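You operate a simulated robot arm through the tools that you are given. There is no shell and no other tool. Be economical: measure what you need, move in short steps, check, and stop when the job is done.

You run a simulated two-armed robot. Do the job below in one go: nothing can be reset, and whatever is moved stays where it is left.

JOB
Open the oil lever, crank the shaft to 3 and back to 0, then shut the lever.
Fine: pawl lever off to crank and on again after; the clutch stays in.

It is judged by the outcome, as a careful person would: the job done as asked, and still so three seconds after it is handed in. It fails if anything else is knocked over, pushed out of place, dropped, spilled or broken.

ROBOT AND FRAMES
Two 6-joint arms with fingered hands on one trunk, hanging from a carriage that runs on a gantry, over the field with the corners [-123.4, -166], [4.6, -166], [4.6, 64], [-123.4, 64] (x, y) and turns from -5.48 to 6.51 rad about z. Base frame: it is fixed where the carriage stands at the start and does not move with it; the origin is on the floor, on the carriage's upright axis, x ahead of it, y to its left, z up. Readings come in cm, rad, newtons and seconds.
The left shoulder is at the start at [4, 15.2, 112.3], the right one opposite. With the tool pointing down near the work surface each hand reaches from about 50 to 80 cm from the robot's upright axis, wherever it stands, measured 20 degrees to its own side. Places, roughly: bar stop knob [70, -70, 120]; black crank [70, 40, 100]; blue lock lever [60, 0, 110]; blue rod [60, -20, 130]; brake knob [70, -10, 90]; clutch lever [60, 20, 80]; hooks lever [60, -70, 110]; oil lever [60, -40, 90]; orange lock lever [60, 20, 110]; orange rod [60, -20, 110]; pawl lever [60, 10, 80]; red lock lever [60, -10, 110]; red rod [60, -40, 130]; white lock lever [60, 10, 110]; white rod [60, -40, 110]. Payload 4 kg a hand.
The tool frame of a hand sits at the grasp point between the pads (the TCP): z along the fingers, y along the line on which they close. The tips reach 3 cm beyond it. Largest opening 10.4 cm; the body of the gripper starts 3.5 cm behind the TCP. The gripper is a hand of 5 fingers: y runs from the thumb to the fingers, the wrist lies at [-1.5, -10.4, -17.8] in the tool frame.
Orientation is told as [roll, pitch, yaw] about the base's x, y, z axes, in that order, counted from this pose: with the fingers straight down and the wrist toward the robot, the tool's x, y and z point along [0, 1, 0], [1, 0, 0] and [0, 0, -1] of the base frame.

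CONTROLS
- The arms move only by the tool apply_moves. It takes "left_plan", "right_plan" or both (then of equal length, played together; a hand with none holds still); each is one flat list of numbers, 6 for each row, row after row: the shift along the tool's x, y, z in cm, then the turn, a rotation vector about the tool's x, y, z in degrees. In form: [tx, ty, tz, wx, wy, wz, tx, ty, tz, wx, wy, wz, ...]. A call has 1 to 12 rows; each row shifts and turns the commanded pose from where the row before left it, along the tool's axes as they then stand. A row lasts 0.2 s, in which the tool goes at most 5 cm and 0.15 rad; a call with a longer step from one row to the next is refused whole. Where a pose cannot be reached the arm comes as near as it can. A force on the tool above 40 N (or 10 N above the force at the start of the call, whichever is more), or a blocked arm, ends the call early, and 0.2 s more pass. In this call time passes only in rows, and 0.2 s behind the last. The reply holds the time, the measured pose of the TCP, the force on the tool along the base axes, the opening and the grip force, in the units named above and with some noise, with the torque about the TCP (base axes, N m) and any sound that the robot's microphone picked up.
- Cameras (640 x 400 px; columns grow to the right, rows downward): "scene" is now at [24.99, -1.38, 143.48]; the picture's right is [-0.14, -0.99, 0.00], its down [-0.54, 0.08, -0.84] and it looks along [0.83, -0.12, -0.54] (base axes); focal length 214 px, centre (320, 200). "left" rides on the left gripper at [-6, -8.4, -12] in its tool frame; the picture's right is [-0.79, -0.29, 0.54], its down [0.56, -0.71, 0.44] and it looks along [0.26, 0.65, 0.72] (tool axes); focal length 234 px, centre (320, 200). "right" rides on the right gripper at [6, -8.3, -11.9] in its tool frame; the picture's right is [-0.79, 0.29, -0.54], its down [-0.56, -0.71, 0.44] and it looks along [-0.26, 0.65, 0.72] (tool axes); focal length 234 px, centre (320, 200).
- capture(camera): a new picture of that camera. No time passes.
- lift_body(by): slides the trunk up (or, below 0, down) by that many cm; the arms and the scene camera ride with it, the base frame stays. It gives what a move gives, with no picture.
- steer(legs): drives the robot by 1 to 6 legs, each [ahead, left, turn to the left] in cm, cm and rad, along the robot's own axes; the way and the turn of a leg run together, so that a leg with both is an arc; at most 150 cm and 3.142 rad a leg. The arms and the cameras ride along, it lands a little off, and it stops where it bumps. It keeps to its track: a leg is cut to what the track allows. It gives what a move gives.
- set_fingers(index, middle, ring, little, thumb_bend, thumb_turn, hand): sets how far each is bent, from 0 (flat) to 100 (curled in); at 30 the hand is open as for a grip, at 70 the pads meet at the TCP. One left out holds its place. A second passes; each finger stops where it meets its share of the squeeze, and holds until it gets a number again. It is the only way to open and close the hand. It gives what a move gives, with no picture; readings hold the bend of each and the force on index, middle, ring, little, thumb and palm. thumb_turn goes from beside the hand (0) to across from the fingers (100), as for a grip.
- aim_head(pan, tilt): turns the head with the scene camera to pan (to the left, within 1.501 rad either way) and tilt (down, from -0.506 to 1.204), counted from straight ahead of the robot. It gives what a move gives.
- locate(camera, pixels): for up to 12 pixels [column, row] of the newest picture of that camera ("zoom" is the newest enlarged one), the place [x, y, z] in the base frame of the surface seen there, good to about 0.2 cm. No time passes.
- enlarge(camera, box): a new picture of the part [left, top, right, bottom] of that camera's present view, enlarged. No time passes.
- close_job(): hands the job in; it is judged then, once.

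Work in short steps. Measure before you move; look again where a grasp or a placing could have gone wrong, and mend it. You have 80 turns and 70 pictures in all, those below and enlarged ones among them. Open the grippers and draw the arms clear of the work before you hand the job in, unless the task says otherwise; then end with one line.

The tools are called after "Request:" by a JSON object that holds its "op" and its "data". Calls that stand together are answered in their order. apply_moves: Moves the arms, as the interface text tells. Its arguments: {"type":"object","properties":{"left_plan":{"type":"array"},"right_plan":{"type":"array"}},"required":[]} The other tools are called the same way: lift_body (by) slides the trunk up or down; set_fingers (index, middle, ring, little, thumb_bend, thumb_turn, hand) moves the fingers one by one; steer (legs) drives the base; aim_head (pan, tilt) turns the head that bears the scene camera; capture (camera) takes a picture; locate (camera, pixels) gives the place of the surface under pixels of a picture; enlarge (camera, box) takes an enlarged picture of a part of a camera's view; close_job () hands the job in.

At the start:

```text
time_s: 0.0
left_eef_pos: [48.05, 31.89, 100.03]
left_orientation: [0.0, 0.001, -0.001]
left_ft_force: [0.2, 0.2, -0.7]
left_wrist_torque: [0.0, -0.03, 0.0]
left_finger_gap: 10.37
left_finger_force: 0.2
left_shape: jaw
left_bend: [30.0, 30.0, 30.0, 30.0, 30.0, 97.0]
left_finger forces: [0.1, 0.0, 0.1, 0.0, 0.0, 0.0]
right_eef_pos: [60.01, -7.48, 137.9]
right_orientation: [-0.002, 0.001, 0.0]
right_ft_force: [0.1, 0.1, -0.4]
right_wrist_torque: [0.0, -0.02, -0.01]
right_finger_gap: 10.35
right_finger_force: 0.1
right_shape: jaw
right_bend: [30.0, 30.0, 30.0, 30.0, 30.0, 97.0]
right_finger forces: [0.0, 0.0, 0.1, 0.0, 0.1, 0.0]
trunk travel left (down, up): [-29.6, 50.4]
robot x, y, heading: [0.09, -0.09, -0.006]
head pan, tilt: [-0.145, 0.574]
```

scene: 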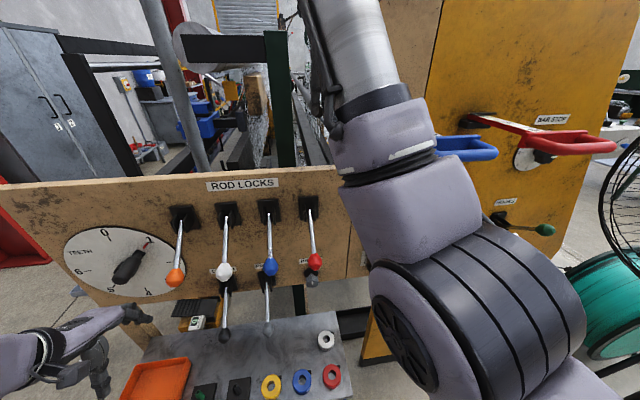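
right: 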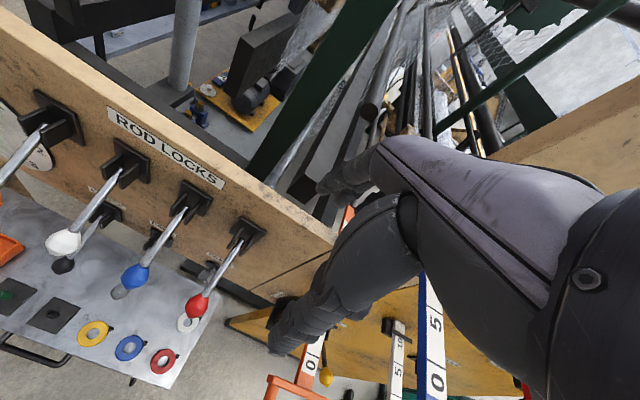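
left: 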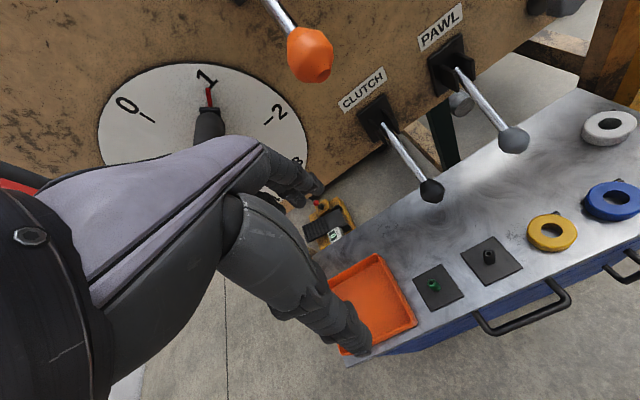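

The right arm blocks the scene view of the oil lever at about (400,300). I turn the head and take closer looks at the dial first.

Request:
{"op": "enlarge", "data": {"camera": "scene", "box": [40, 170, 360, 370]}}

Request:
{"op": "enlarge", "data": {"camera": "left", "box": [80, 20, 560, 320]}}

Request:
{"op": "enlarge", "data": {"camera": "right", "box": [220, 180, 540, 380]}}

```text
2.00 times, centred on (200, 270) of scene
```

zoom: 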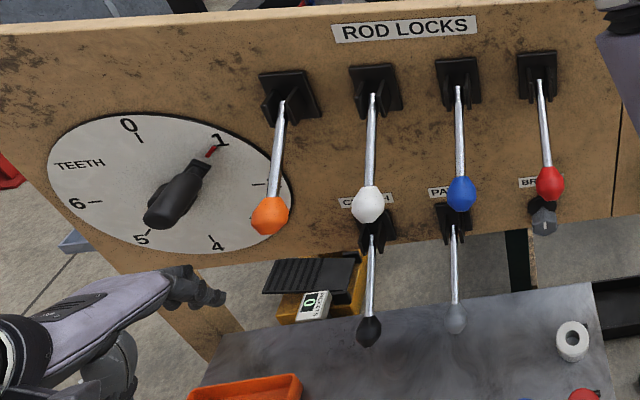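

```text
1.33 times, centred on (320, 170) of left
```

zoom: 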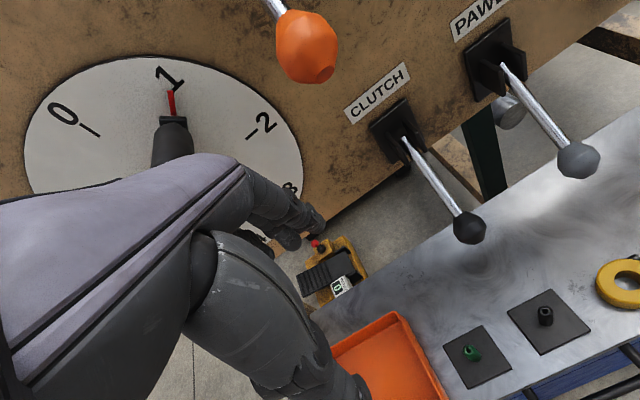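

```text
2.00 times, centred on (380, 280) of right
```

zoom: 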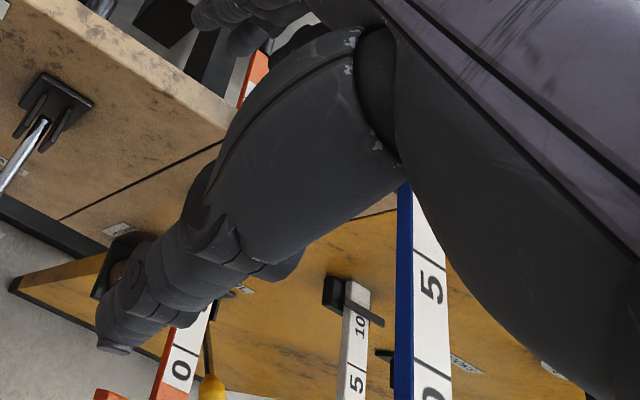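

The dial pointer reads 1 (zoom, red tip at (211,150)). I pull the right arm back toward the robot to uncover the oil lever.

Request:
{"op": "apply_moves", "data": {"right_plan": [0, -4, 0, 0, 0, 0, 0, -4, 0, 0, 0, 0, 0, -4, 0, 0, 0, 0, 0, -4, 0, 0, 0, 0]}}

Request:
{"op": "aim_head", "data": {"pan": -0.6, "tilt": 0.75}}

Request:
{"op": "capture", "data": {"camera": "scene"}}

Request:
{"op": "capture", "data": {"camera": "right"}}

```text
time_s: 1.0
left_eef_pos: [48.06, 31.83, 99.97]
left_orientation: [-0.001, 0.001, 0.001]
left_ft_force: [0.7, 0.0, -0.2]
left_wrist_torque: [0.03, 0.01, -0.03]
left_finger_gap: 10.37
left_finger_force: 0.0
left_shape: jaw
left_bend: [30.0, 30.0, 30.0, 30.0, 30.0, 97.0]
left_finger forces: [0.0, 0.1, 0.0, 0.0, 0.1, 0.0]
right_eef_pos: [53.27, -5.23, 144.72]
right_orientation: [0.004, 0.027, -0.007]
right_ft_force: [0.4, 0.2, -0.2]
right_wrist_torque: [-0.01, 0.0, 0.04]
right_finger_gap: 10.39
right_finger_force: 0.0
right_shape: jaw
right_bend: [30.0, 30.0, 30.0, 30.0, 30.0, 97.0]
right_finger forces: [0.0, 0.0, 0.1, 0.0, 0.0, 0.0]
right hand out of reach, approached as far as the arm can: row 1, 2, 3, 4
trunk travel left (down, up): [-29.6, 50.4]
robot x, y, heading: [-0.03, -0.0, 0.001]
head pan, tilt: [-0.145, 0.574]
```

```text
time_s: 1.9
left_eef_pos: [48.09, 31.91, 100.04]
left_orientation: [0.001, 0.0, 0.0]
left_ft_force: [-0.1, -0.7, 0.2]
left_wrist_torque: [0.0, 0.0, 0.02]
left_finger_gap: 10.38
left_finger_force: 0.0
left_shape: jaw
left_bend: [30.0, 30.0, 30.0, 30.0, 30.0, 97.0]
left_finger forces: [0.1, 0.1, 0.1, 0.0, 0.0, 0.0]
right_eef_pos: [52.35, -4.78, 145.89]
right_orientation: [-0.001, 0.001, 0.0]
right_ft_force: [0.1, -0.5, 0.6]
right_wrist_torque: [-0.01, -0.01, 0.02]
right_finger_gap: 10.39
right_finger_force: 0.0
right_shape: jaw
right_bend: [30.0, 30.0, 30.0, 30.0, 30.0, 97.0]
right_finger forces: [0.0, 0.0, 0.0, 0.0, 0.0, 0.0]
trunk travel left (down, up): [-29.6, 50.4]
robot x, y, heading: [-0.35, 0.14, 0.003]
head pan, tilt: [-0.6, 0.75]
```

```text
63 pictures are left
```

scene: 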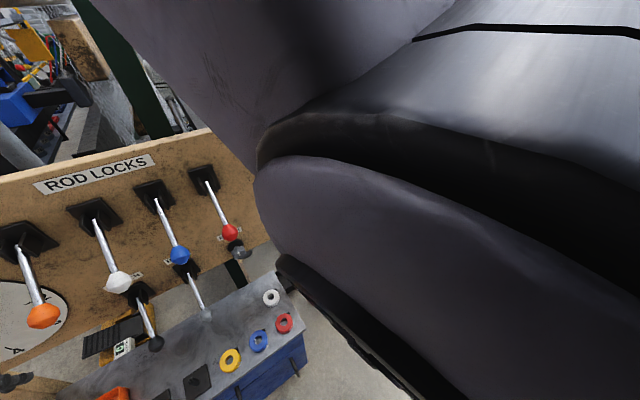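

```text
62 pictures are left
```

right: 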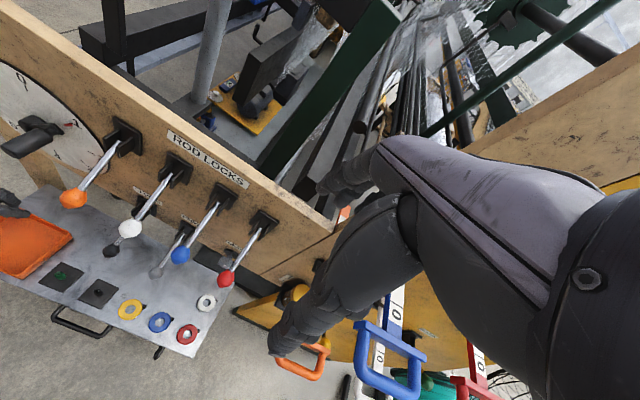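

The right arm is too close to the camera to see past. I back the whole robot 40 cm and look at the panel from farther off.

Request:
{"op": "steer", "data": {"legs": [[-40, 0, 0]]}}

Request:
{"op": "aim_head", "data": {"pan": -0.2, "tilt": 0.45}}

Request:
{"op": "capture", "data": {"camera": "scene"}}

Request:
{"op": "capture", "data": {"camera": "right"}}

```text
time_s: 4.4
left_eef_pos: [8.27, 31.71, 100.03]
left_orientation: [0.001, 0.0, -0.005]
left_ft_force: [0.0, 0.6, 1.3]
left_wrist_torque: [0.0, -0.01, 0.03]
left_finger_gap: 10.33
left_finger_force: 0.1
left_shape: jaw
left_bend: [30.0, 30.0, 30.0, 30.0, 30.0, 97.0]
left_finger forces: [0.0, 0.0, 0.0, 0.0, 0.0, 0.0]
right_eef_pos: [12.31, -4.91, 145.79]
right_orientation: [0.001, 0.001, -0.007]
right_ft_force: [0.1, -0.3, 1.0]
right_wrist_torque: [-0.02, -0.04, -0.02]
right_finger_gap: 10.39
right_finger_force: 0.0
right_shape: jaw
right_bend: [30.0, 30.0, 30.0, 30.0, 30.0, 97.0]
right_finger forces: [0.0, 0.0, 0.1, 0.0, 0.0, 0.0]
trunk travel left (down, up): [-29.6, 50.4]
robot x, y, heading: [-39.94, -0.2, -0.002]
head pan, tilt: [-0.6, 0.75]
```

```text
time_s: 5.3
left_eef_pos: [8.3, 31.63, 100.01]
left_orientation: [-0.001, -0.002, -0.004]
left_ft_force: [0.1, 0.0, -0.4]
left_wrist_torque: [0.0, 0.02, 0.02]
left_finger_gap: 10.37
left_finger_force: 0.0
left_shape: jaw
left_bend: [30.0, 30.0, 30.0, 30.0, 30.0, 97.0]
left_finger forces: [0.0, 0.0, 0.0, 0.0, 0.0, 0.0]
right_eef_pos: [12.74, -5.18, 145.41]
right_orientation: [0.002, 0.012, -0.009]
right_ft_force: [-0.2, -0.2, -0.2]
right_wrist_torque: [-0.01, -0.02, 0.0]
right_finger_gap: 10.4
right_finger_force: 0.0
right_shape: jaw
right_bend: [30.0, 30.0, 30.0, 30.0, 30.0, 97.0]
right_finger forces: [0.0, 0.0, 0.0, 0.0, 0.0, 0.0]
trunk travel left (down, up): [-29.6, 50.4]
robot x, y, heading: [-40.08, 0.13, -0.007]
head pan, tilt: [-0.201, 0.45]
```

```text
61 pictures are left
```

scene: 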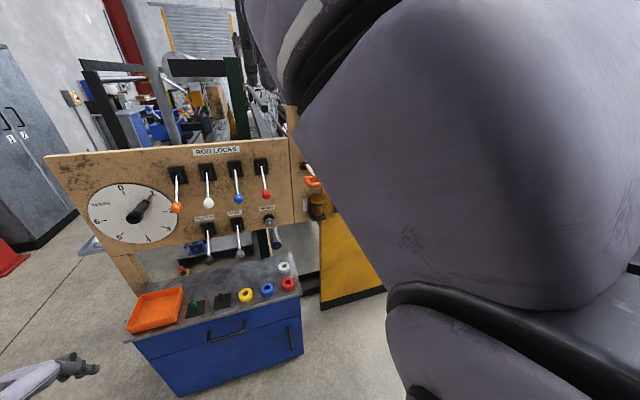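

```text
60 pictures are left
```

right: 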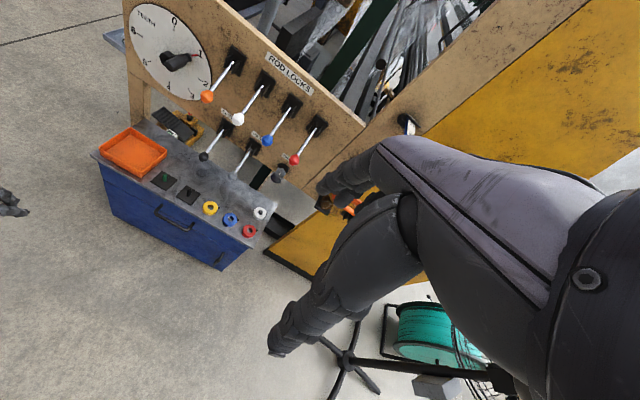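

I lower the right arm and move it to the right, then turn the fingers forward as the panel calls for.

Request:
{"op": "apply_moves", "data": {"right_plan": [-2, 0.5, 4, 0, 0, 0, -2, 0.5, 4, 0, 0, 0, -2, 0.5, 4, 0, 0, 0, -2, 0.5, 4, 0, 0, 0, -2, 0.5, 4, 0, 0, 0, -2, 0.5, 4, 0, 0, 0, -2, 0, 4, 0, 0, 0, -2, 0, 4, 0, 0, 0, -2, 0, 4, 0, 0, 0]}}

Request:
{"op": "apply_moves", "data": {"right_plan": [0, 0, 0, -8.2, 0, 0, 0, 0, 0, -8.2, 0, 0, 0, 0, 0, -8.2, 0, 0, 0, 0, 0, -8.2, 0, 0, 0, 0, 0, -8.2, 0, 0, 0, 0, 0, -8.2, 0, 0, 0, 0, 0, -8.2, 0, 0, 0, 0, 0, -8.2, 0, 0, 0, 0, 0, -8.2, 0, 0, 0, 0, 0, -8.2, 0, 0, 0, 0, 0, -8, 0, 0]}}

Request:
{"op": "capture", "data": {"camera": "scene"}}

Request:
{"op": "capture", "data": {"camera": "right"}}

```text
time_s: 7.3
left_eef_pos: [8.28, 31.68, 99.91]
left_orientation: [0.0, 0.0, -0.007]
left_ft_force: [-0.4, 0.2, 0.4]
left_wrist_torque: [0.06, -0.01, -0.01]
left_finger_gap: 10.38
left_finger_force: 0.1
left_shape: jaw
left_bend: [30.0, 30.0, 30.0, 30.0, 30.0, 97.0]
left_finger forces: [0.1, 0.0, 0.0, 0.0, 0.0, 0.0]
right_eef_pos: [25.6, -20.92, 116.19]
right_orientation: [-0.001, 0.002, -0.005]
right_ft_force: [-0.2, -0.1, -0.3]
right_wrist_torque: [0.03, 0.03, 0.0]
right_finger_gap: 10.37
right_finger_force: 0.0
right_shape: jaw
right_bend: [30.0, 30.0, 30.0, 30.0, 30.0, 97.0]
right_finger forces: [0.0, 0.0, 0.0, 0.0, 0.1, 0.0]
right hand out of reach, approached as far as the arm can: row 1, 2, 3, 4, 5, 6, 7, 8
trunk travel left (down, up): [-29.6, 50.4]
robot x, y, heading: [-40.3, 0.35, -0.002]
head pan, tilt: [-0.201, 0.45]
```

```text
time_s: 9.7
left_eef_pos: [8.28, 31.68, 99.98]
left_orientation: [0.0, 0.0, -0.004]
left_ft_force: [-0.2, 0.9, -0.3]
left_wrist_torque: [-0.02, 0.0, -0.01]
left_finger_gap: 10.35
left_finger_force: 0.1
left_shape: jaw
left_bend: [30.0, 30.0, 30.0, 30.0, 30.0, 97.0]
left_finger forces: [0.0, 0.0, 0.1, 0.1, 0.0, 0.0]
right_eef_pos: [25.81, -20.74, 116.21]
right_orientation: [-1.258, -1.569, 1.251]
right_ft_force: [0.1, 0.9, 0.2]
right_wrist_torque: [0.01, 0.01, -0.01]
right_finger_gap: 10.4
right_finger_force: 0.0
right_shape: jaw
right_bend: [30.0, 30.0, 30.0, 30.0, 30.0, 97.0]
right_finger forces: [0.0, 0.0, 0.0, 0.1, 0.1, 0.0]
trunk travel left (down, up): [-29.6, 50.4]
robot x, y, heading: [-40.04, 0.41, -0.008]
head pan, tilt: [-0.201, 0.45]
```

```text
59 pictures are left
```

scene: 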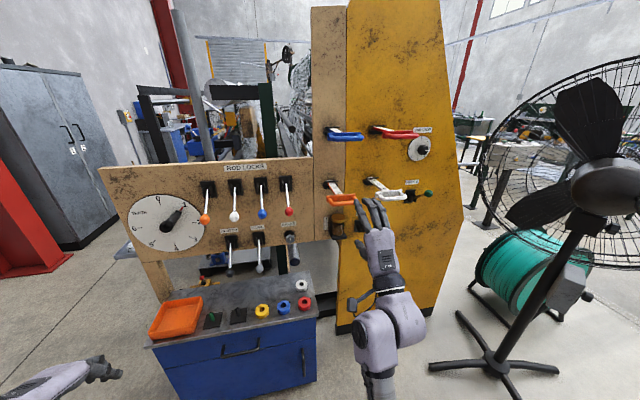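

```text
58 pictures are left
```

right: 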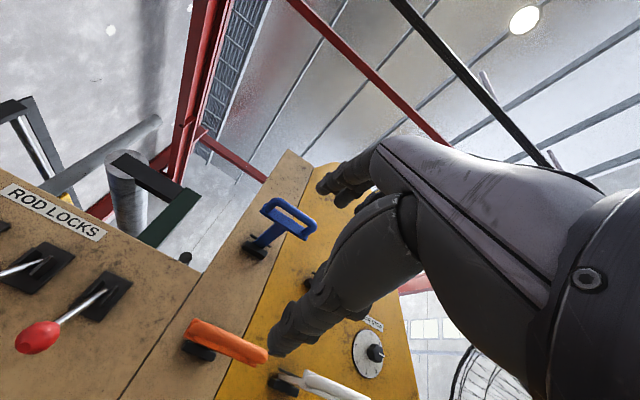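

Now the scene is good. I enlarge the oil region around (350,230) and the lower levers and dial.

Request:
{"op": "enlarge", "data": {"camera": "scene", "box": [270, 160, 430, 330]}}

Request:
{"op": "enlarge", "data": {"camera": "scene", "box": [110, 160, 330, 297]}}

```text
2.35 times, centred on (350, 245) of scene
```

zoom: 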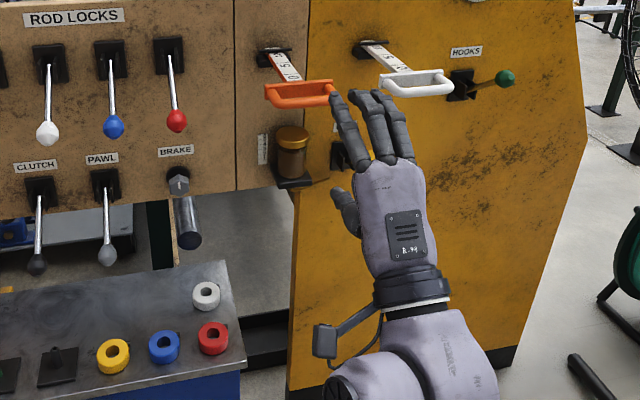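

```text
2.91 times, centred on (220, 228) of scene
```

zoom: 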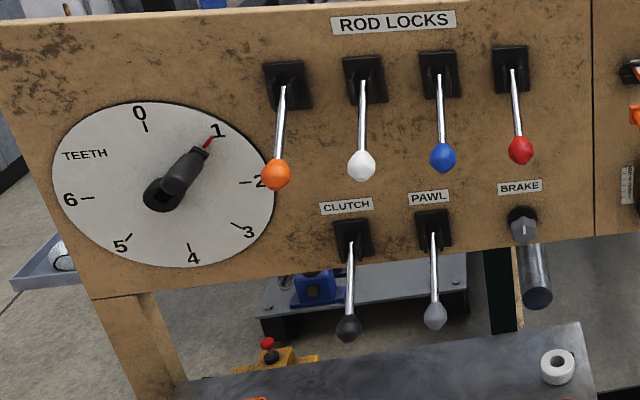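

The oil lever's base shows at zoom (338,152) of the first crop, behind the hand. I measure crank points and levers in the newest zoom, and move the right hand back and right.

Request:
{"op": "locate", "data": {"camera": "zoom", "pixels": [[160, 197], [172, 180], [190, 160], [205, 148], [165, 135], [110, 220], [350, 240], [347, 325], [432, 225], [434, 315], [524, 215], [536, 298]]}}

Request:
{"op": "apply_moves", "data": {"right_plan": [-4, 0, -2, 0, 0, 0, -4, 0, -2, 0, 0, 0, -4, 0, 0, 0, 0, 0]}}

Request:
{"op": "enlarge", "data": {"camera": "scene", "box": [300, 170, 460, 270]}}

```text
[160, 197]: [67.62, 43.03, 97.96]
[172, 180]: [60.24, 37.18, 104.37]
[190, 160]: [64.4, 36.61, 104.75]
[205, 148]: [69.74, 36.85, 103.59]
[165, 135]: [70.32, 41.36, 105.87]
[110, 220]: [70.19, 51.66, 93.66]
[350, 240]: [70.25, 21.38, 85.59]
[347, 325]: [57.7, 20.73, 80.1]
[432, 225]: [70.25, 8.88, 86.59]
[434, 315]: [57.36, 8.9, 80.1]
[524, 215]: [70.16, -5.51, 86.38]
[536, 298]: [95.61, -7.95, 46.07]
```

```text
time_s: 10.5
left_eef_pos: [8.26, 31.45, 99.96]
left_orientation: [-0.002, 0.0, -0.006]
left_ft_force: [-0.4, -1.0, -0.3]
left_wrist_torque: [0.02, 0.03, -0.05]
left_finger_gap: 10.36
left_finger_force: 0.0
left_shape: jaw
left_bend: [30.0, 30.0, 30.0, 30.0, 30.0, 97.0]
left_finger forces: [0.0, 0.0, 0.0, 0.0, 0.0, 0.1]
right_eef_pos: [21.68, -32.79, 116.28]
right_orientation: [-1.192, -1.564, 1.184]
right_ft_force: [0.3, 0.5, 0.0]
right_wrist_torque: [-0.02, 0.01, 0.05]
right_finger_gap: 10.38
right_finger_force: 0.1
right_shape: jaw
right_bend: [30.0, 30.0, 30.0, 30.0, 30.0, 97.0]
right_finger forces: [0.0, 0.0, 0.1, 0.0, 0.0, 0.0]
trunk travel left (down, up): [-29.6, 50.4]
robot x, y, heading: [-40.08, -0.19, -0.005]
head pan, tilt: [-0.201, 0.45]
```

```text
4.00 times, centred on (380, 220) of scene
```

zoom: 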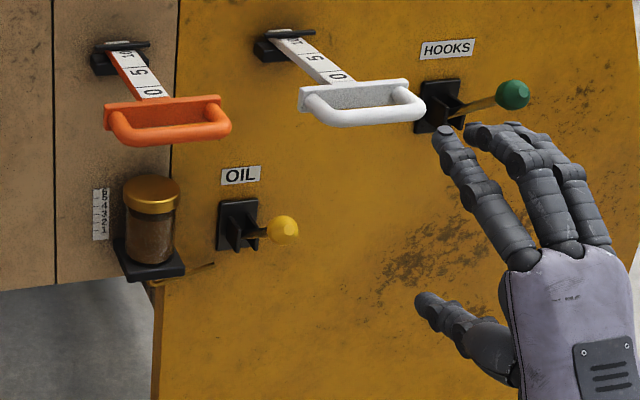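

The oil lever shows: base zoom (238,225), yellow knob (285,230). I locate these, and nearby items.

Request:
{"op": "locate", "data": {"camera": "zoom", "pixels": [[285, 228], [238, 210], [232, 243], [252, 238], [262, 231], [150, 195], [165, 265], [170, 130], [240, 175], [512, 95], [330, 300], [205, 268]]}}

Request:
{"op": "enlarge", "data": {"camera": "scene", "box": [330, 205, 394, 245]}}

Request:
{"op": "enlarge", "data": {"camera": "scene", "box": [192, 220, 304, 290]}}

```text
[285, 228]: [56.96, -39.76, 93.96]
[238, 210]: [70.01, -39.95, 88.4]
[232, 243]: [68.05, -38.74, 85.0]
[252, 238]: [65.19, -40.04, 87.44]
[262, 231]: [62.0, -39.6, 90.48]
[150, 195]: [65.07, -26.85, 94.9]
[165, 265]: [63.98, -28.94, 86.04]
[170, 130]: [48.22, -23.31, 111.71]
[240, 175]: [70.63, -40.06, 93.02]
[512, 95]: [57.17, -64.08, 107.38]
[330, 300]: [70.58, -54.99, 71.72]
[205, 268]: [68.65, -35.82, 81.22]
```

```text
10.00 times, centred on (362, 225) of scene
```

zoom: 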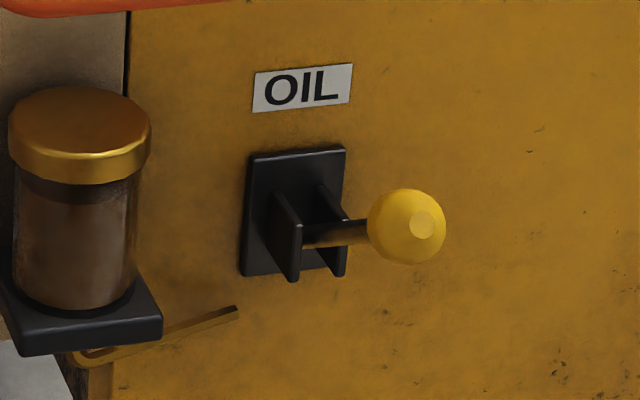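

```text
5.71 times, centred on (248, 255) of scene
```

zoom: 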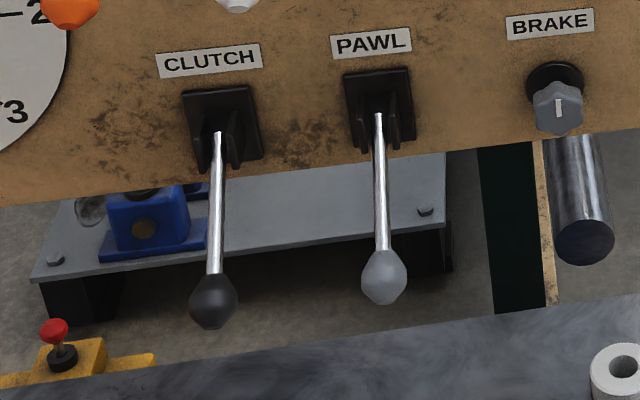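

Oil pivot is near [67,-40,86.5] and its knob at [57,-40,94]: lever up now (shut); the pawl lever points down. I measure the cart top and the levers near the crank for clearance.

Request:
{"op": "capture", "data": {"camera": "scene"}}

Request:
{"op": "locate", "data": {"camera": "scene", "pixels": [[235, 335], [315, 312], [150, 345], [210, 275], [303, 303], [300, 285], [205, 219], [234, 216], [263, 214], [155, 335], [200, 300], [160, 318]]}}

Request:
{"op": "enlarge", "data": {"camera": "scene", "box": [120, 180, 232, 250]}}

```text
52 pictures are left
```

scene: 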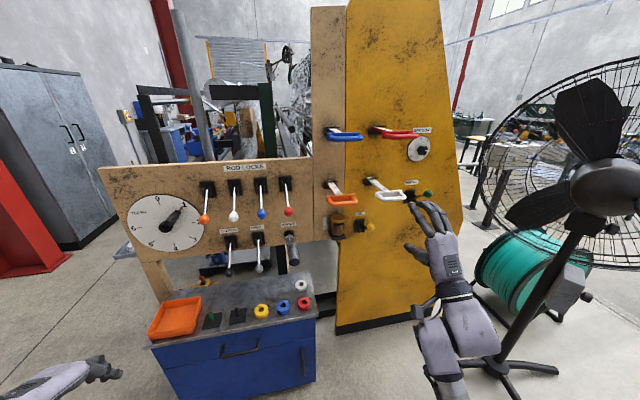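

```text
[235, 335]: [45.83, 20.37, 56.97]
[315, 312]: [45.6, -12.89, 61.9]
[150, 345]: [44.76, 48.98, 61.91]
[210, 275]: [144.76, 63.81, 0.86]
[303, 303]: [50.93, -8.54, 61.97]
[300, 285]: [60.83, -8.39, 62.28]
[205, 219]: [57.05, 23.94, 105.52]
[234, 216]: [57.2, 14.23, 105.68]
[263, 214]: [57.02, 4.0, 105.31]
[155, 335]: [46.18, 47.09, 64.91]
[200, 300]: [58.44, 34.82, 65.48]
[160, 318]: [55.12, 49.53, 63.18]
```

```text
5.71 times, centred on (176, 215) of scene
```

zoom: 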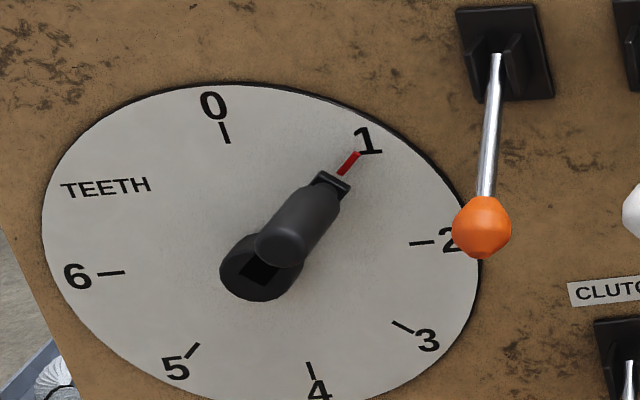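

The cart top is at z 62, so the pawl knob (z 80) has room under it. Now precise crank points from the newest zoom: grip end (278,250), hub (258,270), dial marks.

Request:
{"op": "locate", "data": {"camera": "zoom", "pixels": [[278, 248], [300, 225], [315, 205], [330, 185], [245, 260], [260, 295], [350, 163], [225, 132], [115, 272], [310, 372], [415, 242], [270, 262]]}}

```text
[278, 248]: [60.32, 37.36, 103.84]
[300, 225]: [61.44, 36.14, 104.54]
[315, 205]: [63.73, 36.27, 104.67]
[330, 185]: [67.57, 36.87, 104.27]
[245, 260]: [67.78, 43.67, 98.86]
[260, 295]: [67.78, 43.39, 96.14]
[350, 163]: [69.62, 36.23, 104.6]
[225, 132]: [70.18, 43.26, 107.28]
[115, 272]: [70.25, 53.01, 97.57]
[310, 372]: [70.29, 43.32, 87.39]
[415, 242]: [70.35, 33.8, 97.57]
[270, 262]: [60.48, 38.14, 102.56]
```

Dial has 8 divisions (45° each), centre [70,43.3,97.5]; crank grip axis at about [60–68, 37.2, 103.7], radius 8.7. First the oil lever: I lower the right hand to z 94 in free space and drive nearer.

Request:
{"op": "apply_moves", "data": {"right_plan": [0, -3.7, 0, 0, 0, 0, 0, -3.7, 0, 0, 0, 0, 0, -3.7, 0, 0, 0, 0, 0, -3.7, 0, 0, 0, 0, 0, -3.7, 0, 0, 0, 0, 0, -3.7, 0, 0, 0, 0]}}

Request:
{"op": "steer", "data": {"legs": [[22, -7.7, 0]]}}

Request:
{"op": "capture", "data": {"camera": "right"}}

Request:
{"op": "capture", "data": {"camera": "scene"}}

```text
time_s: 11.9
left_eef_pos: [8.27, 31.8, 100.02]
left_orientation: [0.0, 0.001, -0.006]
left_ft_force: [-0.8, 0.3, -0.4]
left_wrist_torque: [-0.02, 0.0, -0.03]
left_finger_gap: 10.33
left_finger_force: 0.1
left_shape: jaw
left_bend: [30.0, 30.0, 30.0, 30.0, 30.0, 97.0]
left_finger forces: [0.0, 0.0, 0.0, 0.1, 0.1, 0.0]
right_eef_pos: [20.86, -32.47, 98.79]
right_orientation: [0.801, -1.512, -0.875]
right_ft_force: [0.3, -0.1, -0.6]
right_wrist_torque: [-0.02, 0.02, -0.03]
right_finger_gap: 10.41
right_finger_force: 0.1
right_shape: jaw
right_bend: [30.0, 30.0, 30.0, 30.0, 30.0, 97.0]
right_finger forces: [0.1, 0.0, 0.1, 0.0, 0.1, 0.0]
right hand out of reach, approached as far as the arm can: row 1, 2, 3
trunk travel left (down, up): [-29.6, 50.4]
robot x, y, heading: [-40.19, 0.0, -0.004]
head pan, tilt: [-0.201, 0.45]
```

```text
time_s: 13.6
left_eef_pos: [30.71, 23.84, 99.96]
left_orientation: [0.0, 0.0, -0.006]
left_ft_force: [-0.1, -0.8, -0.4]
left_wrist_torque: [0.0, -0.05, 0.0]
left_finger_gap: 10.36
left_finger_force: 0.1
left_shape: jaw
left_bend: [30.0, 30.0, 30.0, 30.0, 30.0, 97.0]
left_finger forces: [0.1, 0.0, 0.0, 0.0, 0.1, 0.0]
right_eef_pos: [43.19, -40.19, 98.76]
right_orientation: [0.805, -1.51, -0.883]
right_ft_force: [0.3, 0.6, 0.3]
right_wrist_torque: [0.0, -0.02, -0.01]
right_finger_gap: 10.4
right_finger_force: 0.1
right_shape: jaw
right_bend: [30.0, 30.0, 30.0, 30.0, 30.0, 97.0]
right_finger forces: [0.0, 0.0, 0.1, 0.0, 0.0, 0.1]
trunk travel left (down, up): [-29.6, 50.4]
robot x, y, heading: [-17.94, -7.81, -0.007]
head pan, tilt: [-0.201, 0.45]
```

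```text
50 pictures are left
```

right: 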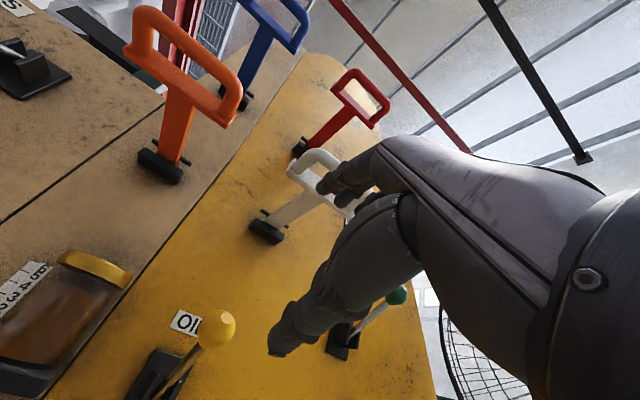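

```text
49 pictures are left
```

scene: 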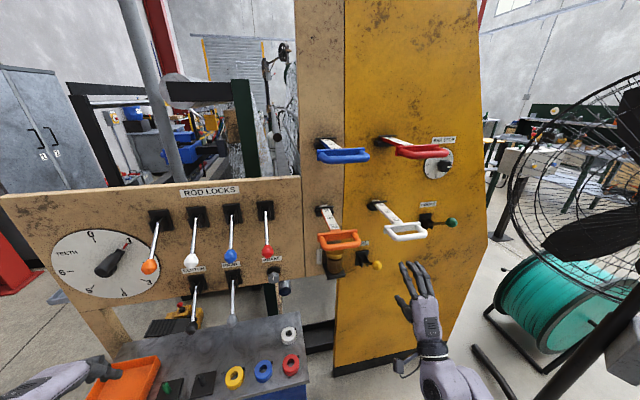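

The right hand is at [43.2,-40.2,98.8]. I check the oil knob at right-camera pixel (217,330) against its earlier place, and lower the trunk 5 cm.

Request:
{"op": "locate", "data": {"camera": "right", "pixels": [[215, 332], [205, 320], [228, 345], [130, 275], [300, 170], [355, 195]]}}

Request:
{"op": "locate", "data": {"camera": "scene", "pixels": [[376, 264], [408, 232], [338, 240], [404, 270], [438, 290]]}}

Request:
{"op": "lift_body", "data": {"by": -4.5}}

```text
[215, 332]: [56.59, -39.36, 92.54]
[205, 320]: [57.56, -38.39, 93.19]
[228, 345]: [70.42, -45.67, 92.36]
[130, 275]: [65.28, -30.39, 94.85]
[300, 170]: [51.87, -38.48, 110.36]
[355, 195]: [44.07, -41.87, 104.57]
```

```text
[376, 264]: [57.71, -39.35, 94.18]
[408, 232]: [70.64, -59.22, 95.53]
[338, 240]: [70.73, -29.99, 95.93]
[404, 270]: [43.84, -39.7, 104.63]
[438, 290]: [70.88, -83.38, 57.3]
```

```text
time_s: 14.5
left_eef_pos: [30.6, 23.91, 95.43]
left_orientation: [0.001, 0.001, -0.006]
left_ft_force: [-0.4, 0.6, 0.1]
left_wrist_torque: [-0.01, 0.0, -0.01]
left_finger_gap: 10.37
left_finger_force: 0.1
left_shape: jaw
left_bend: [30.0, 30.0, 30.0, 30.0, 30.0, 97.0]
left_finger forces: [0.1, 0.0, 0.0, 0.0, 0.0, 0.0]
right_eef_pos: [43.32, -40.24, 94.28]
right_orientation: [0.8, -1.511, -0.878]
right_ft_force: [0.5, -0.4, -0.4]
right_wrist_torque: [0.01, 0.03, -0.02]
right_finger_gap: 10.36
right_finger_force: 0.0
right_shape: jaw
right_bend: [30.0, 30.0, 30.0, 30.0, 30.0, 97.0]
right_finger forces: [0.0, 0.0, 0.0, 0.0, 0.1, 0.0]
trunk travel left (down, up): [-25.1, 54.9]
robot x, y, heading: [-17.01, -7.84, -0.008]
head pan, tilt: [-0.201, 0.45]
```

Knob centre is about [58,-39.7,93]. I drive 8 cm ahead with the open hand around its height, then check.

Request:
{"op": "steer", "data": {"legs": [[8, 0, 0]]}}

Request:
{"op": "apply_moves", "data": {"right_plan": [0, -0.5, 2, 0, 0, 0, 0, -0.5, 2, 0, 0, 0]}}

Request:
{"op": "capture", "data": {"camera": "right"}}

Request:
{"op": "enlarge", "data": {"camera": "scene", "box": [320, 200, 560, 350]}}

```text
time_s: 15.6
left_eef_pos: [38.42, 23.92, 95.53]
left_orientation: [-0.002, 0.0, -0.005]
left_ft_force: [-0.3, 0.5, 0.2]
left_wrist_torque: [0.01, -0.02, 0.02]
left_finger_gap: 10.37
left_finger_force: 0.0
left_shape: jaw
left_bend: [30.0, 30.0, 30.0, 30.0, 30.0, 97.0]
left_finger forces: [0.0, 0.1, 0.0, 0.0, 0.1, 0.1]
right_eef_pos: [51.12, -40.3, 94.21]
right_orientation: [0.81, -1.513, -0.883]
right_ft_force: [0.2, 0.1, 0.4]
right_wrist_torque: [0.0, -0.01, -0.02]
right_finger_gap: 10.38
right_finger_force: 0.1
right_shape: jaw
right_bend: [30.0, 30.0, 30.0, 30.0, 30.0, 97.0]
right_finger forces: [0.1, 0.1, 0.1, 0.1, 0.0, 0.1]
trunk travel left (down, up): [-25.1, 54.9]
robot x, y, heading: [-9.77, -7.93, -0.003]
head pan, tilt: [-0.201, 0.45]
```

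```text
time_s: 16.1
left_eef_pos: [38.47, 23.99, 95.46]
left_orientation: [-0.001, 0.001, -0.007]
left_ft_force: [0.4, 0.3, 0.1]
left_wrist_torque: [0.0, 0.01, 0.02]
left_finger_gap: 10.34
left_finger_force: 0.1
left_shape: jaw
left_bend: [30.0, 30.0, 30.0, 30.0, 30.0, 97.0]
left_finger forces: [0.0, 0.0, 0.0, 0.1, 0.1, 0.1]
right_eef_pos: [55.08, -40.41, 93.32]
right_orientation: [0.808, -1.511, -0.882]
right_ft_force: [0.2, 0.2, -0.2]
right_wrist_torque: [-0.02, -0.02, 0.01]
right_finger_gap: 10.38
right_finger_force: 0.1
right_shape: jaw
right_bend: [30.0, 30.0, 30.0, 30.0, 30.0, 97.0]
right_finger forces: [0.1, 0.1, 0.0, 0.1, 0.0, 0.0]
trunk travel left (down, up): [-25.1, 54.9]
robot x, y, heading: [-9.79, -7.63, -0.002]
head pan, tilt: [-0.201, 0.45]
```

```text
48 pictures are left
```

right: 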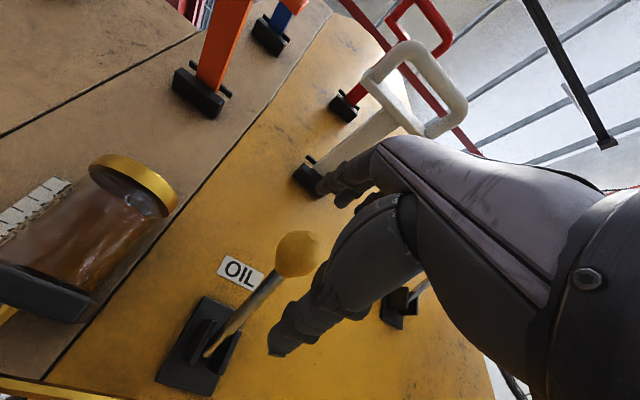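

```text
2.67 times, centred on (440, 275) of scene
```

zoom: 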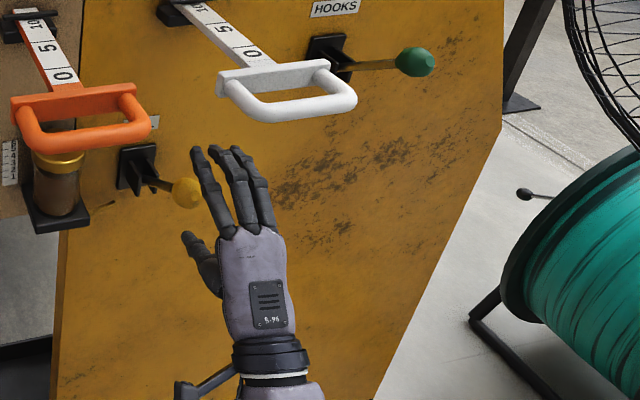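

The knob at (297,255) sits between finger tips (325,185) and thumb tip (280,345) in the right view. I locate these to centre the grasp.

Request:
{"op": "locate", "data": {"camera": "right", "pixels": [[297, 250], [280, 345], [322, 188], [300, 320], [345, 195], [310, 255]]}}

Request:
{"op": "locate", "data": {"camera": "zoom", "pixels": [[195, 153], [215, 152], [235, 152], [188, 240], [187, 192]]}}

```text
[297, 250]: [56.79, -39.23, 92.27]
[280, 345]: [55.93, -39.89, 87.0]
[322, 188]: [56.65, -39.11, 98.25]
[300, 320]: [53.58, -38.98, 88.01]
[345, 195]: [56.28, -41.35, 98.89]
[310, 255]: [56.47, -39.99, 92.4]
```

```text
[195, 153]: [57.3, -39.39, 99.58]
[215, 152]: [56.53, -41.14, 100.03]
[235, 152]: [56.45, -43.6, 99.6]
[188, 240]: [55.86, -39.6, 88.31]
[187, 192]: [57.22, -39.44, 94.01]
```

Index tip, thumb and knob all line up at y≈-39.5. I advance 2.5 cm with a slight leftward shift and close index, middle and thumb on the knob.

Request:
{"op": "apply_moves", "data": {"right_plan": [0.5, -0.2, 2.5, 0, 0, 0]}}

Request:
{"op": "set_fingers", "data": {"hand": "right", "index": 66, "middle": 66, "thumb_bend": 66}}

Request:
{"op": "capture", "data": {"camera": "right"}}

```text
time_s: 16.6
left_eef_pos: [38.55, 23.91, 95.57]
left_orientation: [0.0, -0.003, -0.006]
left_ft_force: [-0.4, 0.2, 0.8]
left_wrist_torque: [-0.05, 0.02, -0.01]
left_finger_gap: 10.34
left_finger_force: 0.1
left_shape: jaw
left_bend: [30.0, 30.0, 30.0, 30.0, 30.0, 97.0]
left_finger forces: [0.1, 0.0, 0.0, 0.0, 0.1, 0.0]
right_eef_pos: [56.7, -39.36, 93.59]
right_orientation: [0.786, -1.506, -0.872]
right_ft_force: [-0.8, 0.5, -0.9]
right_wrist_torque: [-0.01, 0.0, -0.01]
right_finger_gap: 10.4
right_finger_force: 0.1
right_shape: jaw
right_bend: [30.0, 30.0, 30.0, 30.0, 30.0, 97.0]
right_finger forces: [0.1, 0.1, 0.0, 0.0, 0.0, 0.0]
right hand out of reach, approached as far as the arm can: row 1
trunk travel left (down, up): [-25.1, 54.9]
robot x, y, heading: [-9.6, -8.15, -0.011]
head pan, tilt: [-0.201, 0.45]
```

```text
time_s: 17.6
left_eef_pos: [38.45, 23.91, 95.45]
left_orientation: [-0.001, 0.0, -0.006]
left_ft_force: [-0.8, 0.3, -0.7]
left_wrist_torque: [0.04, 0.02, 0.02]
left_finger_gap: 10.37
left_finger_force: 0.1
left_shape: jaw
left_bend: [30.0, 30.0, 30.0, 30.0, 30.0, 97.0]
left_finger forces: [0.1, 0.0, 0.0, 0.0, 0.0, 0.1]
right_eef_pos: [56.61, -39.51, 93.54]
right_orientation: [0.746, -1.506, -0.833]
right_ft_force: [1.3, -0.6, -6.2]
right_wrist_torque: [-0.04, 0.15, -0.01]
right_finger_gap: 2.32
right_finger_force: 3.5
right_shape: fingers
right_bend: [65.0, 65.0, 30.0, 30.0, 59.0, 97.0]
right_finger forces: [0.3, 1.2, 0.0, 0.0, 6.1, 0.1]
trunk travel left (down, up): [-25.1, 54.9]
robot x, y, heading: [-9.68, -7.99, -0.009]
head pan, tilt: [-0.201, 0.45]
```

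```text
46 pictures are left
```

right: 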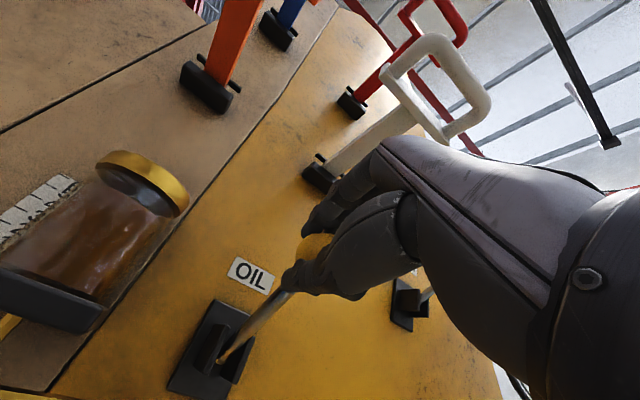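

The knob is gripped (gap 2.3, forces 0.3/1.2/6.1). I pull it down along its arc in small steps.

Request:
{"op": "apply_moves", "data": {"right_plan": [0, -1, -0.6, 0, 0, 0, 0, -1, -0.5, 0, 0, 0, 0, -1, -0.4, 0, 0, 0, 0, -1, -0.2, 0, 0, 0]}}

```text
time_s: 18.6
left_eef_pos: [38.47, 23.85, 95.45]
left_orientation: [0.0, 0.0, -0.005]
left_ft_force: [-1.1, -0.5, -0.2]
left_wrist_torque: [-0.05, -0.03, 0.04]
left_finger_gap: 10.38
left_finger_force: 0.1
left_shape: jaw
left_bend: [30.0, 30.0, 30.0, 30.0, 30.0, 97.0]
left_finger forces: [0.0, 0.1, 0.0, 0.0, 0.0, 0.0]
right_eef_pos: [54.02, -38.86, 90.34]
right_orientation: [0.782, -1.51, -0.864]
right_ft_force: [3.3, -1.5, 0.9]
right_wrist_torque: [0.02, -0.03, -0.04]
right_finger_gap: 1.77
right_finger_force: 3.7
right_shape: fingers
right_bend: [65.0, 63.0, 30.0, 30.0, 62.0, 96.0]
right_finger forces: [0.4, 4.0, 0.0, 0.1, 2.7, 0.0]
right hand out of reach, approached as far as the arm can: row 3, 4
trunk travel left (down, up): [-25.1, 54.9]
robot x, y, heading: [-9.64, -7.64, -0.001]
head pan, tilt: [-0.201, 0.45]
```

The arm hits its low limit, but the trunk can lower instead. I slide the trunk down 4 cm and look.

Request:
{"op": "lift_body", "data": {"by": -4}}

Request:
{"op": "capture", "data": {"camera": "right"}}

```text
time_s: 19.4
left_eef_pos: [38.36, 23.95, 91.46]
left_orientation: [0.001, -0.001, -0.004]
left_ft_force: [0.4, -0.1, 0.1]
left_wrist_torque: [0.01, 0.02, 0.0]
left_finger_gap: 10.38
left_finger_force: 0.2
left_shape: jaw
left_bend: [30.0, 30.0, 30.0, 30.0, 30.0, 97.0]
left_finger forces: [0.0, 0.0, 0.0, 0.1, 0.0, 0.1]
right_eef_pos: [53.94, -38.9, 86.19]
right_orientation: [0.74, -1.506, -0.825]
right_ft_force: [-0.8, 1.6, -1.7]
right_wrist_torque: [-0.01, 0.05, 0.02]
right_finger_gap: 1.72
right_finger_force: 3.5
right_shape: fingers
right_bend: [66.0, 63.0, 30.0, 30.0, 62.0, 96.0]
right_finger forces: [0.0, 2.5, 0.1, 0.0, 4.3, 0.0]
trunk travel left (down, up): [-21.1, 58.9]
robot x, y, heading: [-9.9, -7.8, -0.004]
head pan, tilt: [-0.201, 0.45]
```

```text
45 pictures are left
```

right: 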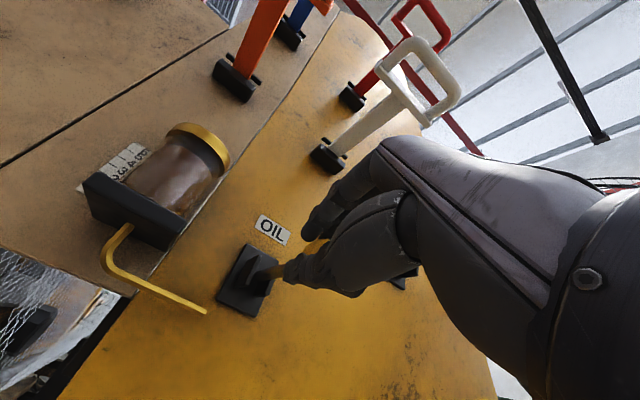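

The lever is near level and still held. I continue down with the trunk, following the arc forward with the arm.

Request:
{"op": "lift_body", "data": {"by": -3}}

Request:
{"op": "apply_moves", "data": {"right_plan": [0, 0, 0.8, 0, 0, 0]}}

Request:
{"op": "lift_body", "data": {"by": -3}}

Request:
{"op": "capture", "data": {"camera": "right"}}

```text
time_s: 20.1
left_eef_pos: [38.48, 23.83, 88.52]
left_orientation: [0.0, 0.0, -0.005]
left_ft_force: [0.3, -0.9, -0.7]
left_wrist_torque: [-0.06, 0.02, 0.0]
left_finger_gap: 10.36
left_finger_force: 0.0
left_shape: jaw
left_bend: [30.0, 30.0, 30.0, 30.0, 30.0, 97.0]
left_finger forces: [0.0, 0.0, 0.0, 0.0, 0.1, 0.0]
right_eef_pos: [54.15, -38.86, 83.36]
right_orientation: [0.755, -1.51, -0.839]
right_ft_force: [2.8, 2.1, -3.2]
right_wrist_torque: [0.0, 0.02, 0.04]
right_finger_gap: 1.75
right_finger_force: 2.4
right_shape: fingers
right_bend: [66.0, 65.0, 30.0, 30.0, 62.0, 96.0]
right_finger forces: [0.1, 1.1, 0.0, 0.0, 4.4, 0.0]
trunk travel left (down, up): [-18.1, 61.9]
robot x, y, heading: [-9.47, -7.91, -0.004]
head pan, tilt: [-0.201, 0.45]
```

```text
time_s: 20.5
left_eef_pos: [38.31, 23.92, 88.41]
left_orientation: [-0.001, -0.002, -0.005]
left_ft_force: [0.3, 0.0, -0.3]
left_wrist_torque: [0.02, -0.01, -0.04]
left_finger_gap: 10.35
left_finger_force: 0.0
left_shape: jaw
left_bend: [30.0, 30.0, 30.0, 30.0, 30.0, 97.0]
left_finger forces: [0.1, 0.1, 0.1, 0.1, 0.0, 0.0]
right_eef_pos: [54.68, -38.78, 83.19]
right_orientation: [0.728, -1.504, -0.822]
right_ft_force: [-4.6, 3.5, -5.2]
right_wrist_torque: [0.07, 0.19, 0.09]
right_finger_gap: 1.83
right_finger_force: 2.5
right_shape: fingers
right_bend: [66.0, 66.0, 30.0, 30.0, 62.0, 95.0]
right_finger forces: [0.0, 0.1, 0.1, 0.0, 5.8, 0.1]
trunk travel left (down, up): [-18.1, 61.9]
robot x, y, heading: [-10.0, -7.82, -0.002]
head pan, tilt: [-0.201, 0.45]
```

```text
time_s: 21.3
left_eef_pos: [38.32, 23.92, 85.43]
left_orientation: [0.001, -0.002, -0.006]
left_ft_force: [-0.8, 0.2, 0.0]
left_wrist_torque: [-0.01, -0.03, 0.01]
left_finger_gap: 10.38
left_finger_force: 0.0
left_shape: jaw
left_bend: [30.0, 30.0, 30.0, 30.0, 30.0, 97.0]
left_finger forces: [0.0, 0.0, 0.0, 0.0, 0.0, 0.0]
right_eef_pos: [54.65, -38.89, 80.26]
right_orientation: [0.74, -1.505, -0.833]
right_ft_force: [-0.4, 3.4, -2.6]
right_wrist_torque: [0.09, 0.11, 0.12]
right_finger_gap: 1.49
right_finger_force: 2.5
right_shape: fingers
right_bend: [66.0, 66.0, 30.0, 30.0, 64.0, 95.0]
right_finger forces: [0.1, 0.0, 0.0, 0.0, 4.9, 0.0]
trunk travel left (down, up): [-15.1, 64.9]
robot x, y, heading: [-9.79, -8.02, -0.003]
head pan, tilt: [-0.201, 0.45]
```

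```text
44 pictures are left
```

right: 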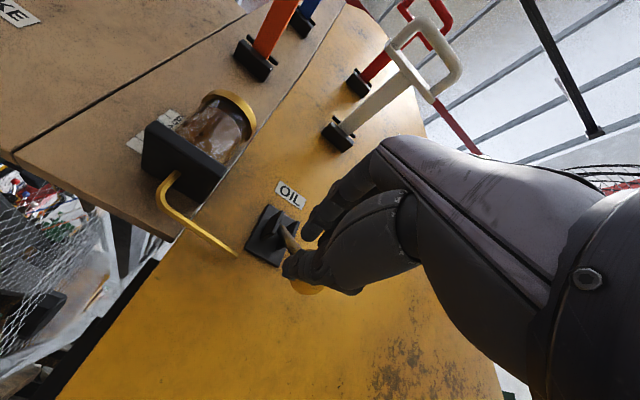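

The knob (303,287) now looks lower than the fingers. I view it from the scene camera.

Request:
{"op": "enlarge", "data": {"camera": "scene", "box": [330, 160, 490, 260]}}

Request:
{"op": "locate", "data": {"camera": "right", "pixels": [[304, 287], [292, 265], [285, 238], [270, 225], [310, 225]]}}

```text
4.00 times, centred on (410, 210) of scene
```

zoom: 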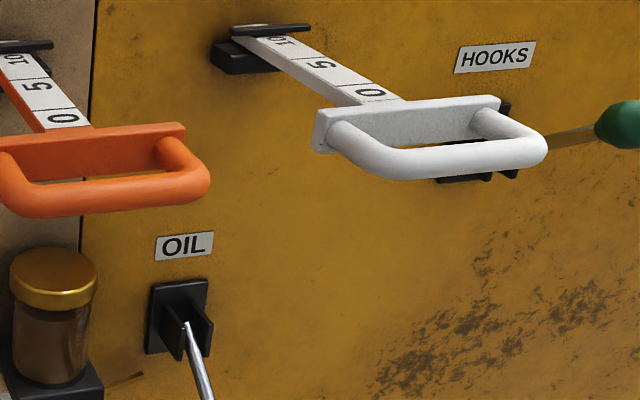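

```text
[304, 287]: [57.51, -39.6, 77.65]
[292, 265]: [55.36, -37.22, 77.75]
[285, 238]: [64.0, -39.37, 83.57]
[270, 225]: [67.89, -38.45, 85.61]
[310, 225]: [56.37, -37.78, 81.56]
```

The lever is now pointing down about 40° (rod at [64,-39.4,83.6], knob [57.5,-39.6,77.7]). I open the hand, back off, and check.

Request:
{"op": "set_fingers", "data": {"hand": "right", "index": 30, "middle": 30, "thumb_bend": 30}}

Request:
{"op": "apply_moves", "data": {"right_plan": [0, 0, -3, 0, 0, 0, 0, 0, -4, 0, 0, 0]}}

Request:
{"op": "capture", "data": {"camera": "right"}}

Request:
{"op": "aim_head", "data": {"pan": -0.4, "tilt": 0.7}}

Request:
{"op": "capture", "data": {"camera": "scene"}}

```text
time_s: 22.3
left_eef_pos: [38.34, 23.85, 85.48]
left_orientation: [-0.001, -0.002, -0.004]
left_ft_force: [0.8, -0.5, -0.2]
left_wrist_torque: [-0.02, 0.01, 0.0]
left_finger_gap: 10.38
left_finger_force: 0.0
left_shape: jaw
left_bend: [30.0, 30.0, 30.0, 30.0, 30.0, 97.0]
left_finger forces: [0.0, 0.0, 0.0, 0.0, 0.0, 0.0]
right_eef_pos: [54.76, -38.89, 80.32]
right_orientation: [0.739, -1.506, -0.832]
right_ft_force: [-0.5, -0.2, 0.1]
right_wrist_torque: [0.0, 0.02, 0.02]
right_finger_gap: 10.29
right_finger_force: 0.1
right_shape: fingers
right_bend: [30.0, 30.0, 30.0, 30.0, 30.0, 97.0]
right_finger forces: [0.1, 0.0, 0.1, 0.1, 0.0, 0.0]
trunk travel left (down, up): [-15.1, 64.9]
robot x, y, heading: [-10.07, -8.12, -0.007]
head pan, tilt: [-0.201, 0.45]
```

```text
time_s: 22.9
left_eef_pos: [38.25, 23.77, 85.35]
left_orientation: [0.0, 0.001, -0.005]
left_ft_force: [-0.1, -0.8, 0.1]
left_wrist_torque: [-0.02, -0.01, -0.02]
left_finger_gap: 10.35
left_finger_force: 0.0
left_shape: jaw
left_bend: [30.0, 30.0, 30.0, 30.0, 30.0, 97.0]
left_finger forces: [0.0, 0.0, 0.1, 0.1, 0.0, 0.0]
right_eef_pos: [47.68, -38.28, 80.53]
right_orientation: [0.728, -1.505, -0.819]
right_ft_force: [0.1, -0.7, 0.1]
right_wrist_torque: [-0.01, -0.01, 0.04]
right_finger_gap: 10.32
right_finger_force: 0.1
right_shape: fingers
right_bend: [30.0, 30.0, 30.0, 30.0, 30.0, 97.0]
right_finger forces: [0.0, 0.0, 0.0, 0.1, 0.1, 0.1]
trunk travel left (down, up): [-15.1, 64.9]
robot x, y, heading: [-9.44, -7.8, -0.005]
head pan, tilt: [-0.201, 0.45]
```

```text
42 pictures are left
```

right: 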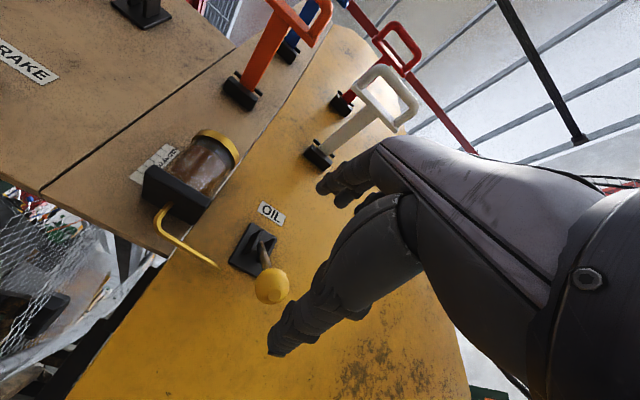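

```text
time_s: 23.6
left_eef_pos: [38.59, 23.81, 85.44]
left_orientation: [0.0, 0.0, -0.005]
left_ft_force: [-0.2, 0.0, -0.1]
left_wrist_torque: [-0.02, 0.02, 0.02]
left_finger_gap: 10.36
left_finger_force: 0.0
left_shape: jaw
left_bend: [30.0, 30.0, 30.0, 30.0, 30.0, 97.0]
left_finger forces: [0.0, 0.0, 0.0, 0.1, 0.0, 0.0]
right_eef_pos: [47.9, -38.24, 80.66]
right_orientation: [0.744, -1.505, -0.835]
right_ft_force: [-0.1, -0.6, -0.3]
right_wrist_torque: [0.01, 0.0, 0.01]
right_finger_gap: 10.31
right_finger_force: 0.2
right_shape: fingers
right_bend: [30.0, 30.0, 30.0, 30.0, 30.0, 97.0]
right_finger forces: [0.0, 0.0, 0.0, 0.0, 0.0, 0.2]
trunk travel left (down, up): [-15.1, 64.9]
robot x, y, heading: [-9.64, -7.56, -0.01]
head pan, tilt: [-0.4, 0.7]
```

```text
41 pictures are left
```

scene: 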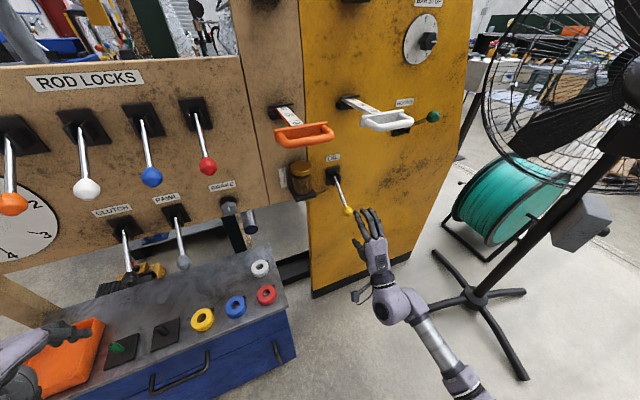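

I measure the oil knob (348,211) and compare with the pawl knob's angle (183,262).

Request:
{"op": "locate", "data": {"camera": "scene", "pixels": [[348, 211], [341, 193], [183, 262], [180, 240], [130, 277], [370, 245]]}}

Request:
{"op": "locate", "data": {"camera": "right", "pixels": [[270, 287], [264, 255]]}}

```text
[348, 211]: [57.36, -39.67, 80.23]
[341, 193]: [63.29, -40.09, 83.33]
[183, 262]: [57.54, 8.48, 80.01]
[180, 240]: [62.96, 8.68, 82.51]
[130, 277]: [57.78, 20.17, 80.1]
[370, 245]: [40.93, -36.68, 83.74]
```

```text
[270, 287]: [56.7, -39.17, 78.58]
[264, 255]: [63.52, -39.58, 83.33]
```

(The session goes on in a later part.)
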